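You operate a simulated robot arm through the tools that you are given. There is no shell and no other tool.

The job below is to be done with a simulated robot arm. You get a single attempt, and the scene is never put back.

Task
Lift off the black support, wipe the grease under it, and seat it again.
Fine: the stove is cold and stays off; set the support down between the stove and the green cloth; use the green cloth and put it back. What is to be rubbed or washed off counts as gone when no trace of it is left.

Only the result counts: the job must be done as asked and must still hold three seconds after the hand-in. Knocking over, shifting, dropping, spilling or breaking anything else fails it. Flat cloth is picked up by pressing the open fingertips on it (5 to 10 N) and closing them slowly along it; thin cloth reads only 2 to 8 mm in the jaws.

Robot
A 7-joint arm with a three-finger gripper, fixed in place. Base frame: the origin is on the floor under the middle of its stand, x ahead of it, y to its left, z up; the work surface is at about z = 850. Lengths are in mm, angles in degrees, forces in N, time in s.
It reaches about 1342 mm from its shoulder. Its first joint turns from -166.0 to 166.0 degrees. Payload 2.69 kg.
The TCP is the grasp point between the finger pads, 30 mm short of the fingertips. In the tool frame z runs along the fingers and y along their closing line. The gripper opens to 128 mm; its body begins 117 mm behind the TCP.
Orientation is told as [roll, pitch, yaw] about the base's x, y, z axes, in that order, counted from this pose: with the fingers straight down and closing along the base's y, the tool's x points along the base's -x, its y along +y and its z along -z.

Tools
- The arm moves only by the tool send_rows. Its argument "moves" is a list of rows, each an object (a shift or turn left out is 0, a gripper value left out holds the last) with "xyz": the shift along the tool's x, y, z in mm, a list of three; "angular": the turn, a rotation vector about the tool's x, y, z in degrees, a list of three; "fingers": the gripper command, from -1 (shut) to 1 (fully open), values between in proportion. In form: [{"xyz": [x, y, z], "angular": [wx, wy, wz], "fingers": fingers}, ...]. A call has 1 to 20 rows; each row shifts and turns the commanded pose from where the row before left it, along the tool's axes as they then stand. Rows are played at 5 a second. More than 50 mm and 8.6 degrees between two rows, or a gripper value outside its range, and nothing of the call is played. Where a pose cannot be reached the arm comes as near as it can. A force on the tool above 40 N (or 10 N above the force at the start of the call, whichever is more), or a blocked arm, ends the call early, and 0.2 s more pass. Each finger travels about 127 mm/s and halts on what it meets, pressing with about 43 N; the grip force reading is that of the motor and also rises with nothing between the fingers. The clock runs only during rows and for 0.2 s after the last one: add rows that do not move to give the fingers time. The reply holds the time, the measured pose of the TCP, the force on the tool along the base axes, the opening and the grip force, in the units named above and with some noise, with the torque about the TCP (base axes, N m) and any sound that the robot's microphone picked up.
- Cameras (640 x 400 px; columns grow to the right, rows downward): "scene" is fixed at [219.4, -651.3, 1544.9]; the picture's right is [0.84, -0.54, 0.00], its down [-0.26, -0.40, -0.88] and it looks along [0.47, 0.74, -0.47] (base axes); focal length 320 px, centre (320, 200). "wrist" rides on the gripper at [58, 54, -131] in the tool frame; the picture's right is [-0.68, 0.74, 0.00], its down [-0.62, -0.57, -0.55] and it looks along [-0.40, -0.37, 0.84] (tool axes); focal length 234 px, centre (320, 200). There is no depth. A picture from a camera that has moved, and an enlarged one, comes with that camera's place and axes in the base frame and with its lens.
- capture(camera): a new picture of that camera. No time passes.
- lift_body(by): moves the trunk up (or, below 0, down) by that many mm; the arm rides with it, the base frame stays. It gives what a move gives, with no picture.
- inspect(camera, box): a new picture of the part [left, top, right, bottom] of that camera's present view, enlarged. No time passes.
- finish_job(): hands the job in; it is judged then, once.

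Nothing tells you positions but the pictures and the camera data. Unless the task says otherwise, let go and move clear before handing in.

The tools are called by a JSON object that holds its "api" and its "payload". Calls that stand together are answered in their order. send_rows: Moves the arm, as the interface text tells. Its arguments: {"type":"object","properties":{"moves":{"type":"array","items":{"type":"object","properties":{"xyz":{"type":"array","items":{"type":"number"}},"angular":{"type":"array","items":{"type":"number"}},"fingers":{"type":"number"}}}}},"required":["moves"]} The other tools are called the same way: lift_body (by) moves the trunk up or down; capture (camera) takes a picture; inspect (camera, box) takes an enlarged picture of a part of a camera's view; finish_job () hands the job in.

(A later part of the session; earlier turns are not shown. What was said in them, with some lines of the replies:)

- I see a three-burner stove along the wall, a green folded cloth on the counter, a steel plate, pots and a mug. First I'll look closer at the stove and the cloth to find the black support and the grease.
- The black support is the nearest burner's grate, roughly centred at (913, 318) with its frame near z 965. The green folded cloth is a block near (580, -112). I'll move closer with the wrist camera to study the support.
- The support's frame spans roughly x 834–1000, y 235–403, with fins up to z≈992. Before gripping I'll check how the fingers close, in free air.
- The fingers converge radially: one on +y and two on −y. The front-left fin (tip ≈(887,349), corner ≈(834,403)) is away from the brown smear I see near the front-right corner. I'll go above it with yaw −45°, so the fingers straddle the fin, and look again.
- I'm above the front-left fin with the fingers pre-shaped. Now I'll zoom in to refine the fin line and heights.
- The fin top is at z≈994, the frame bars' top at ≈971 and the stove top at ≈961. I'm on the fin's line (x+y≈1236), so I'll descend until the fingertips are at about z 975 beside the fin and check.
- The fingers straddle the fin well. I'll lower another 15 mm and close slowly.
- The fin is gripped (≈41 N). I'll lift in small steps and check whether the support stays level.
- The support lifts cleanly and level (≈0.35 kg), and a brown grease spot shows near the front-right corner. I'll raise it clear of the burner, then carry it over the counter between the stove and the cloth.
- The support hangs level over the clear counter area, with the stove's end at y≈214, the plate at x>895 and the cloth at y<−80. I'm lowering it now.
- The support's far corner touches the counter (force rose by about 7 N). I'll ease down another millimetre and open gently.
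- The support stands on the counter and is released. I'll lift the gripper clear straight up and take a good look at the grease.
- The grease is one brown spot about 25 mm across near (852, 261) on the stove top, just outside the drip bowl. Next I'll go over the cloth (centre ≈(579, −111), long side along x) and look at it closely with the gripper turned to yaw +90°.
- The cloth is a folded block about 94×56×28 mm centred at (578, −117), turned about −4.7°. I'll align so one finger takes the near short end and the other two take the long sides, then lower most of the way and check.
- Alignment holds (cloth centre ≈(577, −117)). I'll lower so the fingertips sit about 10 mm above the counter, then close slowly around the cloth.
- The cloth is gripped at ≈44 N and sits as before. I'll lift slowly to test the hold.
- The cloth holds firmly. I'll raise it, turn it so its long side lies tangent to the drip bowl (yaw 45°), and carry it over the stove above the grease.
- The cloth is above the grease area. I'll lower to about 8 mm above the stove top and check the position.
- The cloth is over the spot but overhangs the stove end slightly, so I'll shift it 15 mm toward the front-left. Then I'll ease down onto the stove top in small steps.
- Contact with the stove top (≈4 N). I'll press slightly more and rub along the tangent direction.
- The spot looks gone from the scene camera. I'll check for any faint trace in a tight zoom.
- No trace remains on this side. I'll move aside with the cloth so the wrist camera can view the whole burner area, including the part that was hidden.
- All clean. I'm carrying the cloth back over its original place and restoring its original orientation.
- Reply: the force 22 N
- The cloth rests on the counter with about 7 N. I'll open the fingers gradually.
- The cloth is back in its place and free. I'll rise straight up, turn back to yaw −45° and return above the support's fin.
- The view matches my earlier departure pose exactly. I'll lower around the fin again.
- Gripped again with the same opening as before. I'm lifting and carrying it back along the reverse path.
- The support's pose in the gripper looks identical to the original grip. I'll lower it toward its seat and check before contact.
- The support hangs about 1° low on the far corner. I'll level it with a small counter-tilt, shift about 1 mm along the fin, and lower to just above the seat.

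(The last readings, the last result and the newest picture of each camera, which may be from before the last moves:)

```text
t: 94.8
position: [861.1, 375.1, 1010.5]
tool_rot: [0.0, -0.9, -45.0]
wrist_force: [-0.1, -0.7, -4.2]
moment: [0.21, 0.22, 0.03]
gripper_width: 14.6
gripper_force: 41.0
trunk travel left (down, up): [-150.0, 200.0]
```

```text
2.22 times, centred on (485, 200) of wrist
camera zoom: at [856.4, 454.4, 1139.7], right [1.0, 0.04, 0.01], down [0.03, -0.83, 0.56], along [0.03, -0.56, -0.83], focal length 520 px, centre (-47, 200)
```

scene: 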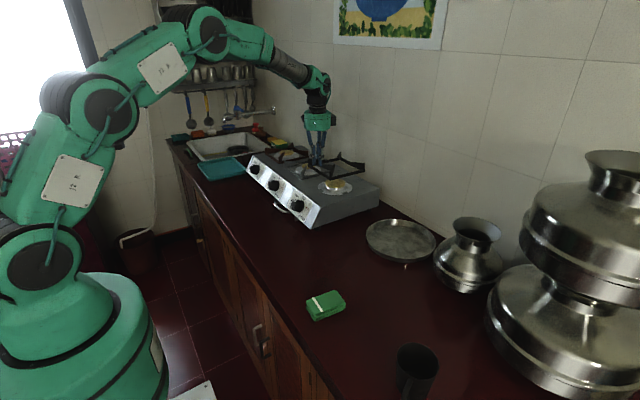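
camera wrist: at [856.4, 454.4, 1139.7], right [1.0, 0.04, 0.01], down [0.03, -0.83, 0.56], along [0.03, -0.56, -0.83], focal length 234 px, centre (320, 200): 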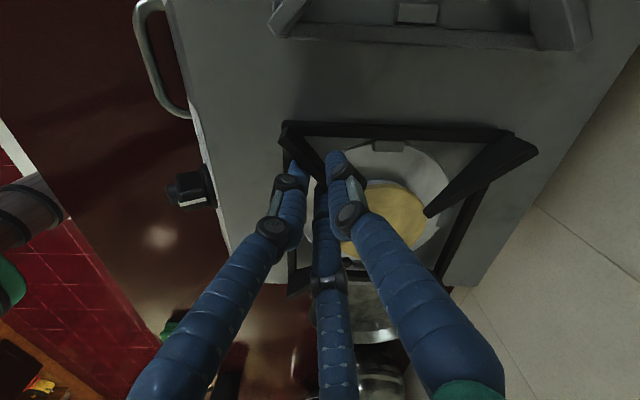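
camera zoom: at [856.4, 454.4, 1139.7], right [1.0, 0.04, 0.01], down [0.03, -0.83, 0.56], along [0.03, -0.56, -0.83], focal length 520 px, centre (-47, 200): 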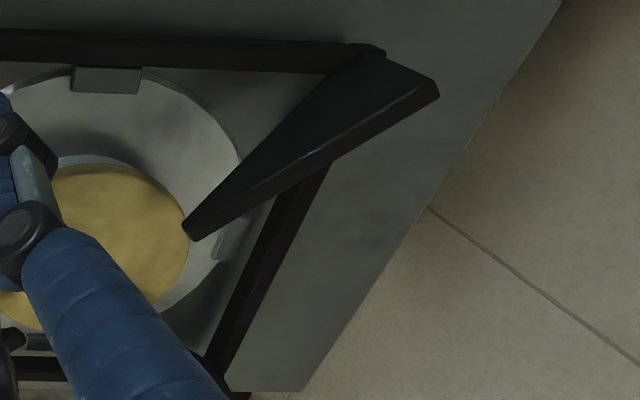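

The support sits about 1.5 mm too far toward +x and +y: the gap to the bowl's clip is about 4.3 mm versus about 2.7 mm originally. I'll shift back 2 mm along the closing line, lower a little and re-measure.

{"api": "send_rows", "payload": {"moves": [{"xyz": [0, -1, 0]}, {"xyz": [0, -1, 0]}, {"xyz": [0, 0, 2]}, {"xyz": [0, 0, 0]}]}}

{"api": "inspect", "payload": {"camera": "scene", "box": [302, 165, 372, 209]}}

{"api": "inspect", "payload": {"camera": "wrist", "box": [350, 110, 450, 172]}}

```text
t: 95.8
position: [860.9, 373.4, 1009.2]
tool_rot: [0.0, -1.0, -45.0]
wrist_force: [-1.3, -0.5, -4.0]
moment: [0.2, 0.18, -0.03]
gripper_width: 14.6
gripper_force: 40.6
trunk travel left (down, up): [-150.0, 200.0]
```

```text
9.09 times, centred on (337, 187) of scene
camera zoom: at [219.4, -651.3, 1544.9], right [0.84, -0.54, 0.0], down [-0.26, -0.4, -0.88], along [0.47, 0.74, -0.47], focal length 2906 px, centre (166, 318)
```

zoom: 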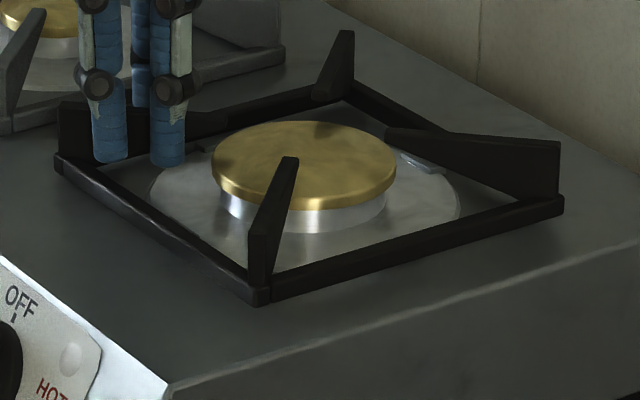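

```text
6.40 times, centred on (400, 141) of wrist
camera zoom: at [855.3, 453.0, 1138.0], right [1.0, 0.04, 0.01], down [0.03, -0.83, 0.56], along [0.03, -0.56, -0.83], focal length 1499 px, centre (-192, 578)
```

zoom: 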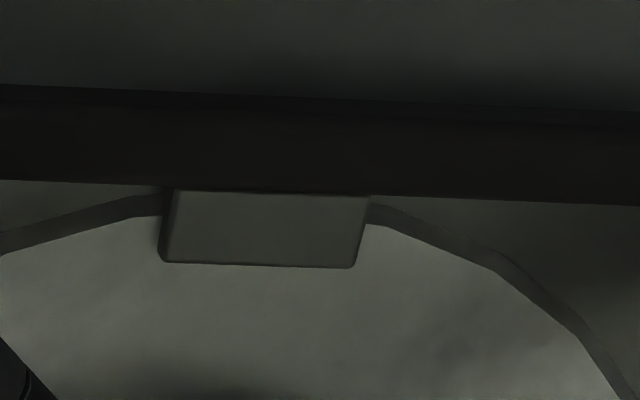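

Now the image positions match the original (only height remains, about 4–5 mm). I'll lower in small steps until contact.

{"api": "send_rows", "payload": {"moves": [{"xyz": [0, 0, 1]}, {"xyz": [0, 0, 1]}, {"xyz": [0, 0, 0]}]}}

{"api": "send_rows", "payload": {"moves": [{"xyz": [0, 0, 0.7]}, {"xyz": [0, 0, 0]}]}}

```text
t: 96.6
position: [859.3, 373.6, 1006.3]
tool_rot: [0.1, -1.0, -45.1]
wrist_force: [-0.3, -0.1, -3.8]
moment: [0.19, 0.22, -0.02]
gripper_width: 14.7
gripper_force: 40.7
trunk travel left (down, up): [-150.0, 200.0]
```

```text
t: 97.2
position: [861.8, 371.7, 1006.0]
tool_rot: [0.0, -1.0, -45.0]
wrist_force: [0.0, -1.1, -2.7]
moment: [0.23, 0.25, 0.01]
gripper_width: 14.6
gripper_force: 40.3
trunk travel left (down, up): [-150.0, 200.0]
```

{"api": "send_rows", "payload": {"moves": [{"xyz": [0, 0, 0.7]}, {"xyz": [0, 0, 0]}]}}

{"api": "send_rows", "payload": {"moves": [{"xyz": [0, 0, 0.6]}, {"xyz": [0, 0, 0]}]}}

{"api": "inspect", "payload": {"camera": "scene", "box": [302, 165, 372, 209]}}

```text
t: 97.8
position: [861.0, 373.0, 1004.6]
tool_rot: [0.0, -1.0, -45.1]
wrist_force: [0.7, 0.1, 1.8]
moment: [0.34, 0.39, 0.03]
gripper_width: 14.8
gripper_force: 40.6
trunk travel left (down, up): [-150.0, 200.0]
```

```text
t: 98.4
position: [860.2, 372.1, 1006.5]
tool_rot: [0.1, -1.0, -45.0]
wrist_force: [2.2, 1.2, 5.6]
moment: [0.51, 0.36, -0.11]
gripper_width: 14.5
gripper_force: 40.7
trunk travel left (down, up): [-150.0, 200.0]
```

```text
9.09 times, centred on (337, 187) of scene
camera zoom: at [219.4, -651.3, 1544.9], right [0.84, -0.54, 0.0], down [-0.26, -0.4, -0.88], along [0.47, 0.74, -0.47], focal length 2906 px, centre (166, 318)
```

zoom: 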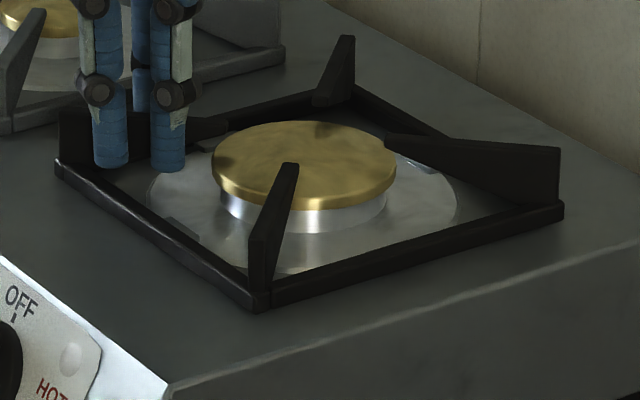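

{"api": "inspect", "payload": {"camera": "scene", "box": [290, 160, 390, 222]}}

{"api": "inspect", "payload": {"camera": "scene", "box": [305, 180, 335, 202]}}

{"api": "inspect", "payload": {"camera": "wrist", "box": [270, 100, 550, 300]}}

```text
6.40 times, centred on (340, 191) of scene
camera zoom: at [219.4, -651.3, 1544.9], right [0.84, -0.54, 0.0], down [-0.26, -0.4, -0.88], along [0.47, 0.74, -0.47], focal length 2046 px, centre (192, 258)
```

zoom: 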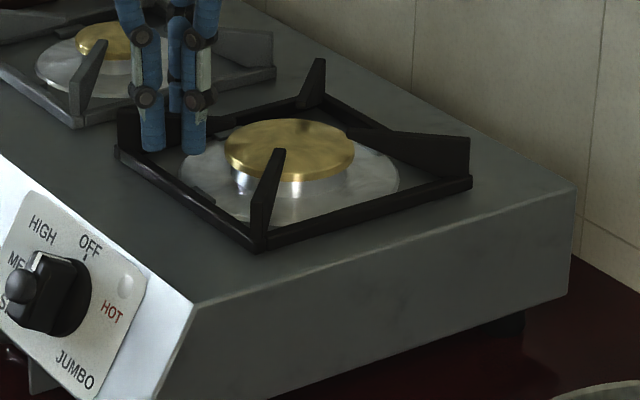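

```text
16.00 times, centred on (320, 191) of scene
camera zoom: at [219.4, -651.3, 1544.9], right [0.84, -0.54, 0.0], down [-0.26, -0.4, -0.88], along [0.47, 0.74, -0.47], focal length 5115 px, centre (320, 344)
```

zoom: 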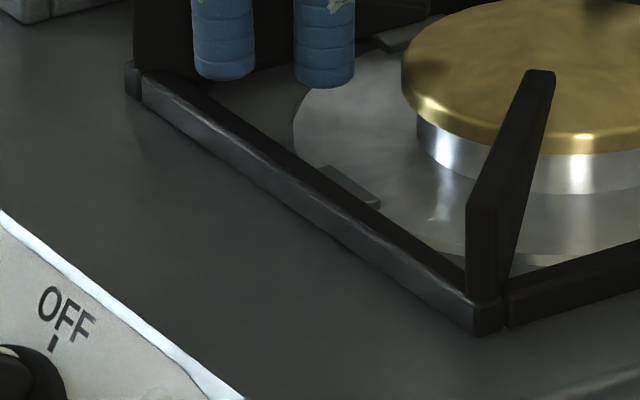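

```text
2.00 times, centred on (410, 200) of wrist
camera zoom: at [855.4, 453.0, 1135.3], right [1.0, 0.04, 0.01], down [0.03, -0.83, 0.56], along [0.03, -0.56, -0.83], focal length 468 px, centre (140, 200)
```

zoom: 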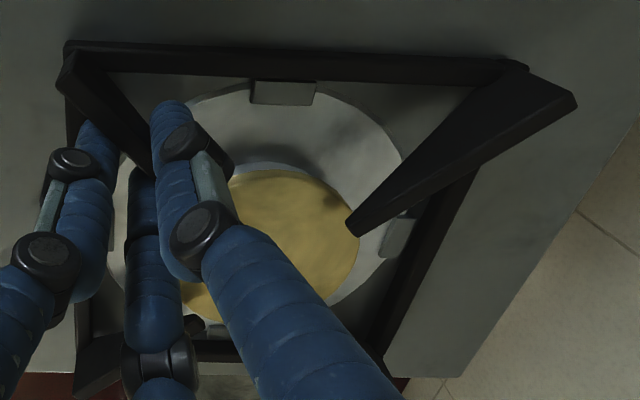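

The near-left corner touches first, so I over-corrected the tilt slightly. I'll take back half a degree and feel for contact.

{"api": "send_rows", "payload": {"moves": [{"angular": [0, 0.5, 0]}, {"xyz": [0, 0, 0]}]}}

{"api": "send_rows", "payload": {"moves": [{"xyz": [0, 0, 0.5]}, {"xyz": [0, 0, 0]}]}}

{"api": "inspect", "payload": {"camera": "scene", "box": [290, 160, 390, 222]}}

```text
t: 99.0
position: [860.2, 372.3, 1004.7]
tool_rot: [-0.1, -0.4, -45.0]
wrist_force: [3.3, -0.9, 6.4]
moment: [0.5, 0.02, -0.09]
gripper_width: 14.6
gripper_force: 41.0
trunk travel left (down, up): [-150.0, 200.0]
```

```text
t: 99.6
position: [860.2, 372.3, 1004.8]
tool_rot: [0.1, -0.5, -45.0]
wrist_force: [3.1, -0.8, 10.0]
moment: [0.58, 0.13, -0.12]
gripper_width: 14.5
gripper_force: 40.5
trunk travel left (down, up): [-150.0, 200.0]
```

```text
6.40 times, centred on (340, 191) of scene
camera zoom: at [219.4, -651.3, 1544.9], right [0.84, -0.54, 0.0], down [-0.26, -0.4, -0.88], along [0.47, 0.74, -0.47], focal length 2046 px, centre (192, 258)
```

zoom: 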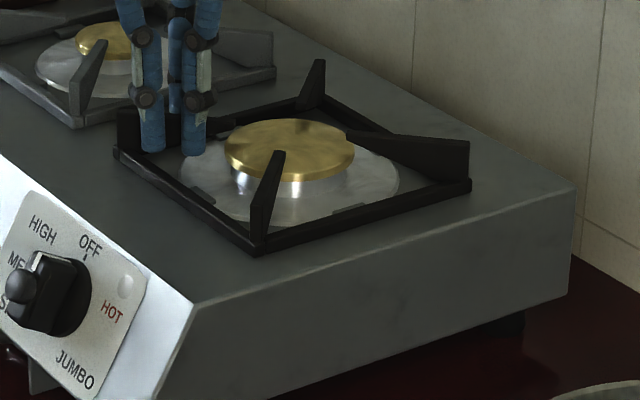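

The image now matches the original seat almost exactly (within about 1 mm). I'll open the fingers gradually to let it settle.

{"api": "send_rows", "payload": {"moves": [{"fingers": -0.85}, {"fingers": -0.8}, {"fingers": -0.75}, {"fingers": -0.7}, {"fingers": -0.6}, {"fingers": -0.5}, {"fingers": -0.45}, {"xyz": [0, 0, 0]}]}}

{"api": "inspect", "payload": {"camera": "scene", "box": [302, 165, 372, 209]}}

{"api": "inspect", "payload": {"camera": "scene", "box": [290, 160, 390, 222]}}

{"api": "capture", "payload": {"camera": "wrist"}}

```text
t: 101.4
position: [860.2, 371.8, 1003.9]
tool_rot: [0.0, -0.6, -45.0]
wrist_force: [0.0, -0.6, 0.5]
moment: [0.02, -0.02, -0.03]
gripper_width: 35.3
gripper_force: 0.0
trunk travel left (down, up): [-150.0, 200.0]
```

```text
9.09 times, centred on (337, 187) of scene
camera zoom: at [219.4, -651.3, 1544.9], right [0.84, -0.54, 0.0], down [-0.26, -0.4, -0.88], along [0.47, 0.74, -0.47], focal length 2906 px, centre (166, 318)
```

zoom: 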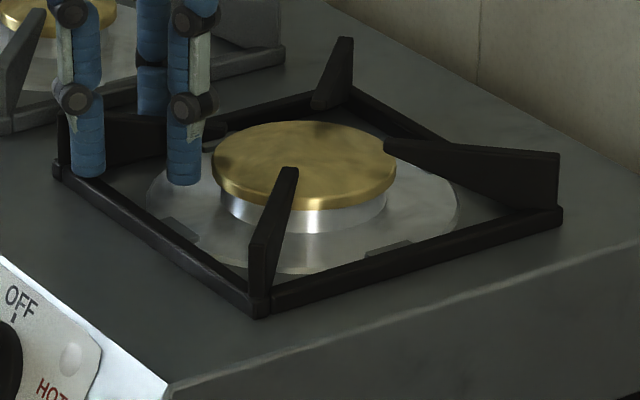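

```text
6.40 times, centred on (340, 191) of scene
camera zoom: at [219.4, -651.3, 1544.9], right [0.84, -0.54, 0.0], down [-0.26, -0.4, -0.88], along [0.47, 0.74, -0.47], focal length 2046 px, centre (192, 258)
```

zoom: 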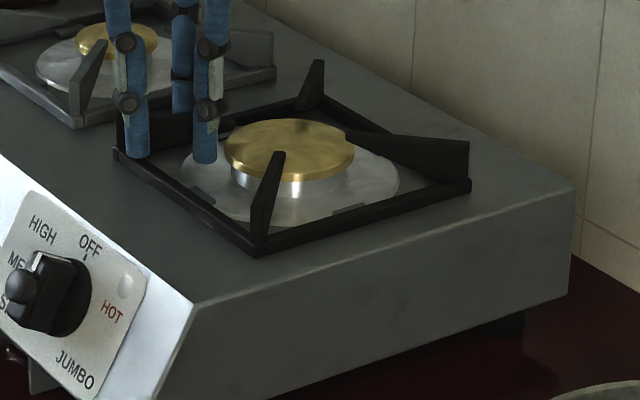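

```text
taken
camera wrist: at [856.0, 452.0, 1134.3], right [1.0, 0.04, 0.01], down [0.03, -0.83, 0.55], along [0.03, -0.55, -0.83], focal length 234 px, centre (320, 200)
```

wrist: 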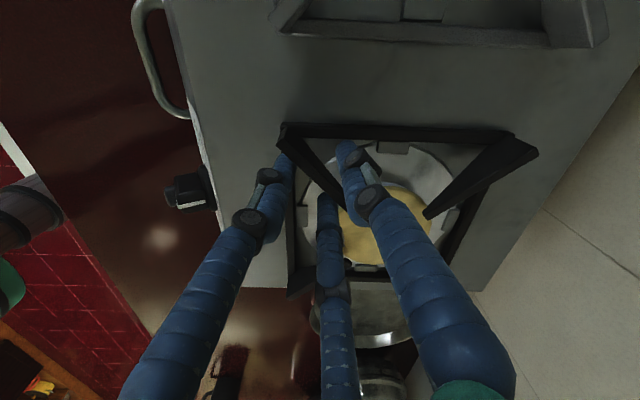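

The support is seated and its corners line up with the original picture. I'll rise straight up to the earlier viewing pose and compare.

{"api": "send_rows", "payload": {"moves": [{"xyz": [0, 0, -8]}, {"xyz": [0, 0, -15]}, {"xyz": [0, 0, -20]}, {"xyz": [0, 0, -20]}, {"xyz": [0, 0, -24.5], "angular": [0, 0.5, 0]}, {"xyz": [-0.8, 2, 0], "fingers": -0.28}, {"xyz": [0, 0, 0]}]}}

{"api": "inspect", "payload": {"camera": "wrist", "box": [270, 90, 480, 250]}}

{"api": "inspect", "payload": {"camera": "wrist", "box": [280, 90, 350, 134]}}

{"api": "inspect", "payload": {"camera": "scene", "box": [302, 165, 372, 209]}}

```text
t: 103.0
position: [861.3, 374.9, 1091.9]
tool_rot: [-0.1, 0.0, -45.0]
wrist_force: [1.2, -0.3, -1.0]
moment: [0.01, 0.02, -0.03]
gripper_width: 46.2
gripper_force: 0.0
trunk travel left (down, up): [-150.0, 200.0]
```

```text
2.50 times, centred on (375, 170) of wrist
camera zoom: at [858.4, 453.2, 1222.0], right [1.0, 0.04, 0.0], down [0.04, -0.84, 0.55], along [0.02, -0.55, -0.84], focal length 585 px, centre (182, 275)
```

zoom: 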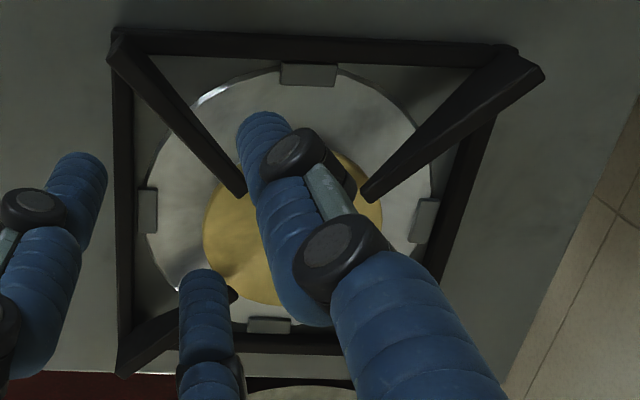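

```text
9.09 times, centred on (315, 112) of wrist
camera zoom: at [858.4, 453.2, 1222.0], right [1.0, 0.04, 0.0], down [0.04, -0.84, 0.55], along [0.02, -0.55, -0.84], focal length 2129 px, centre (366, 1000)
```

zoom: 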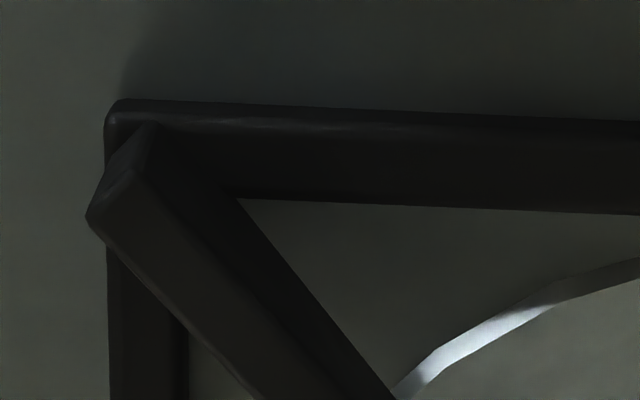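

```text
9.09 times, centred on (337, 187) of scene
camera zoom: at [219.4, -651.3, 1544.9], right [0.84, -0.54, 0.0], down [-0.26, -0.4, -0.88], along [0.47, 0.74, -0.47], focal length 2906 px, centre (166, 318)
```

zoom: 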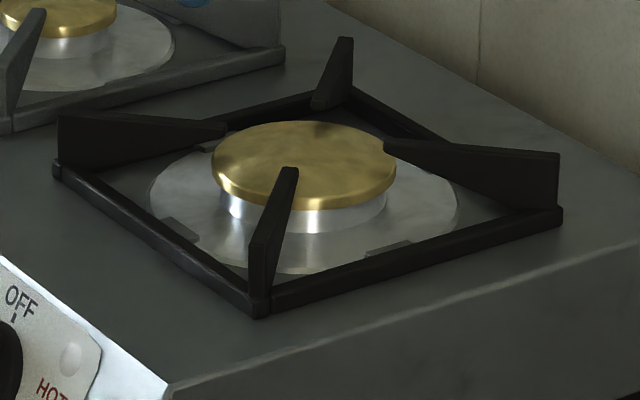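

The seat matches the original within about 1 mm. I'll retreat to the first viewing pose to double-check the grease spot area and everything else.

{"api": "send_rows", "payload": {"moves": [{"xyz": [0, 0, -36], "fingers": 0.0}, {"angular": [0, 0, -7.5]}, {"angular": [0, 0, -7.5]}, {"angular": [0, 0, -7.5]}, {"angular": [0, 0, -7.5]}, {"angular": [0, 0, -7.5]}, {"angular": [0, 0, -7.5]}, {"xyz": [33, 20.5, 0], "fingers": 1}, {"xyz": [0, 0, 0]}, {"xyz": [0, 0, 0]}]}}

{"api": "inspect", "payload": {"camera": "wrist", "box": [220, 110, 420, 260]}}

{"api": "inspect", "payload": {"camera": "scene", "box": [270, 260, 400, 341]}}

{"api": "inspect", "payload": {"camera": "wrist", "box": [250, 170, 300, 220]}}

```text
t: 105.2
position: [828.1, 394.8, 1127.3]
tool_rot: [0.0, -0.1, 0.0]
wrist_force: [0.4, 0.2, 0.2]
moment: [0.03, 0.02, -0.02]
gripper_width: 128.0
gripper_force: 0.0
trunk travel left (down, up): [-150.0, 200.0]
```

```text
2.67 times, centred on (320, 185) of wrist
camera zoom: at [770.0, 448.1, 1257.7], right [0.68, 0.74, 0.0], down [0.62, -0.57, 0.55], along [0.4, -0.37, -0.84], focal length 624 px, centre (320, 240)
```

zoom: 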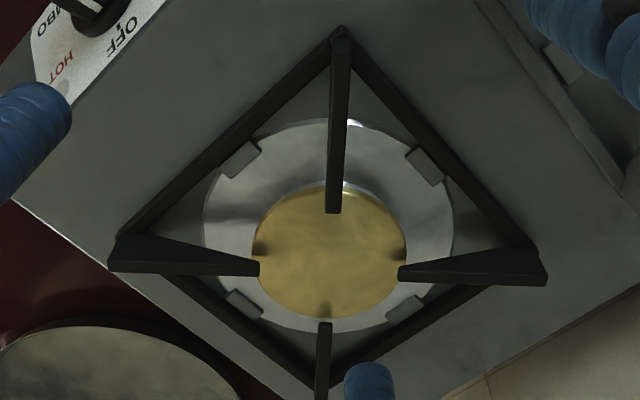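

```text
4.92 times, centred on (335, 300) of scene
camera zoom: at [219.4, -651.3, 1544.9], right [0.84, -0.54, 0.0], down [-0.26, -0.4, -0.88], along [0.47, 0.74, -0.47], focal length 1574 px, centre (246, -295)
```

zoom: 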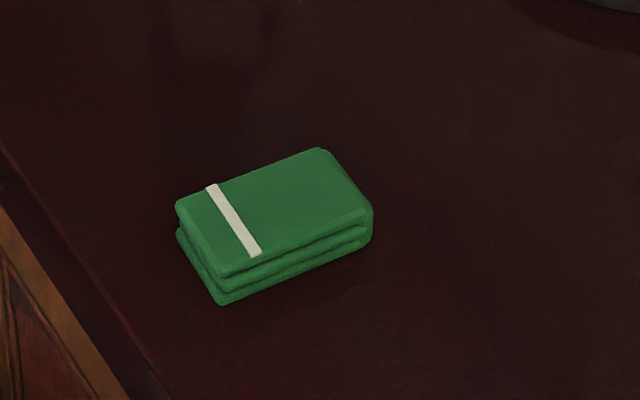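

```text
8.00 times, centred on (275, 195) of wrist
camera zoom: at [770.0, 448.1, 1257.7], right [0.68, 0.74, 0.0], down [0.62, -0.57, 0.55], along [0.4, -0.37, -0.84], focal length 1873 px, centre (680, 240)
```

zoom: 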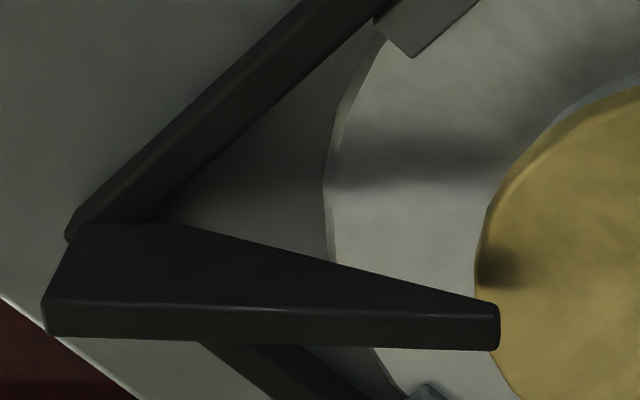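

The grease is gone without trace, the support is seated as before and the cloth is where it was. I'll move the arm clear to its start pose, take a last look and hand in.

{"api": "send_rows", "payload": {"moves": [{"xyz": [31, -1, -15]}, {"xyz": [31, -1, -15]}, {"xyz": [31, -1, -15]}, {"xyz": [31, -1, -15]}, {"xyz": [31, -1, -15]}, {"xyz": [31, -1, -15]}, {"xyz": [31, -1, -15]}, {"xyz": [31, -1, -15]}, {"xyz": [0, 0, 0]}, {"xyz": [0, 0, 0]}]}}

{"api": "capture", "payload": {"camera": "scene"}}

{"api": "inspect", "payload": {"camera": "wrist", "box": [300, 140, 500, 300]}}

```text
t: 107.4
position: [581.2, 386.7, 1246.0]
tool_rot: [0.0, 0.0, -0.1]
wrist_force: [0.6, 0.0, -1.1]
moment: [-0.02, 0.02, 0.01]
gripper_width: 127.7
gripper_force: 0.1
trunk travel left (down, up): [-150.0, 200.0]
```

```text
taken
```

scene: 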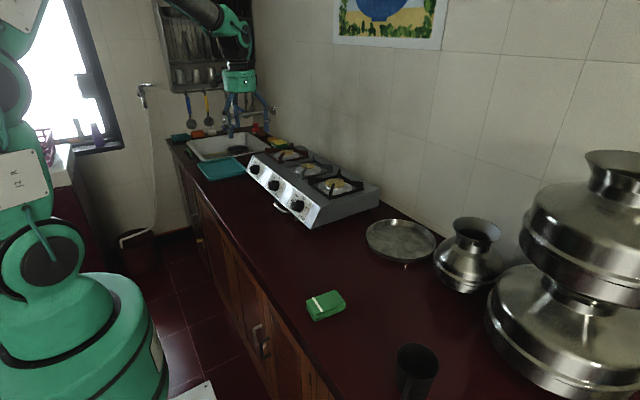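

```text
2.50 times, centred on (400, 220) of wrist
camera zoom: at [522.3, 439.3, 1377.5], right [0.68, 0.74, 0.0], down [0.62, -0.57, 0.55], along [0.4, -0.37, -0.84], focal length 585 px, centre (120, 150)
```

zoom: 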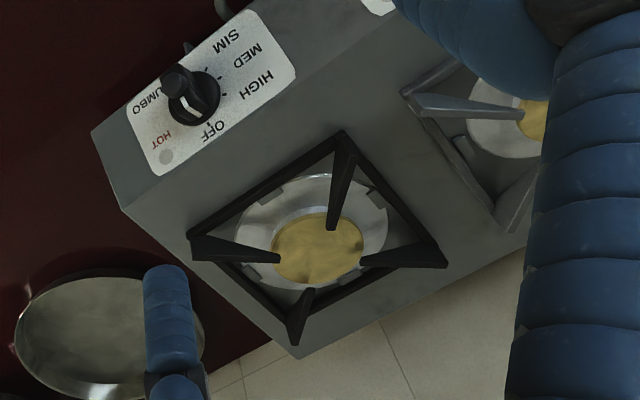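

Everything looks as it did at the start: the support is seated, the cloth is in place, the stove is off and the arm is clear. The grease spot is gone, so I'm handing in the job.

{"api": "finish_job", "payload": {}}

```text
The job is handed in.
```

The grease under the black support is wiped away with no trace visible in any of my close-up pictures. The support is back on its burner, within about 1 mm of its original position.

- **Support:** I lifted it off, set it down between the stove and the green cloth, and re-seated it flat after wiping. It matches the pictures taken before I moved it.
- **Grease:** It was one brown spot near the front-right corner of the support, just outside the drip bowl.
- **Cloth:** I wiped with the green cloth and put it back in its original place and orientation.
- **Everything else:** The stove stayed off, and nothing else looks moved in the final picture. The arm let go and moved clear before I handed in.
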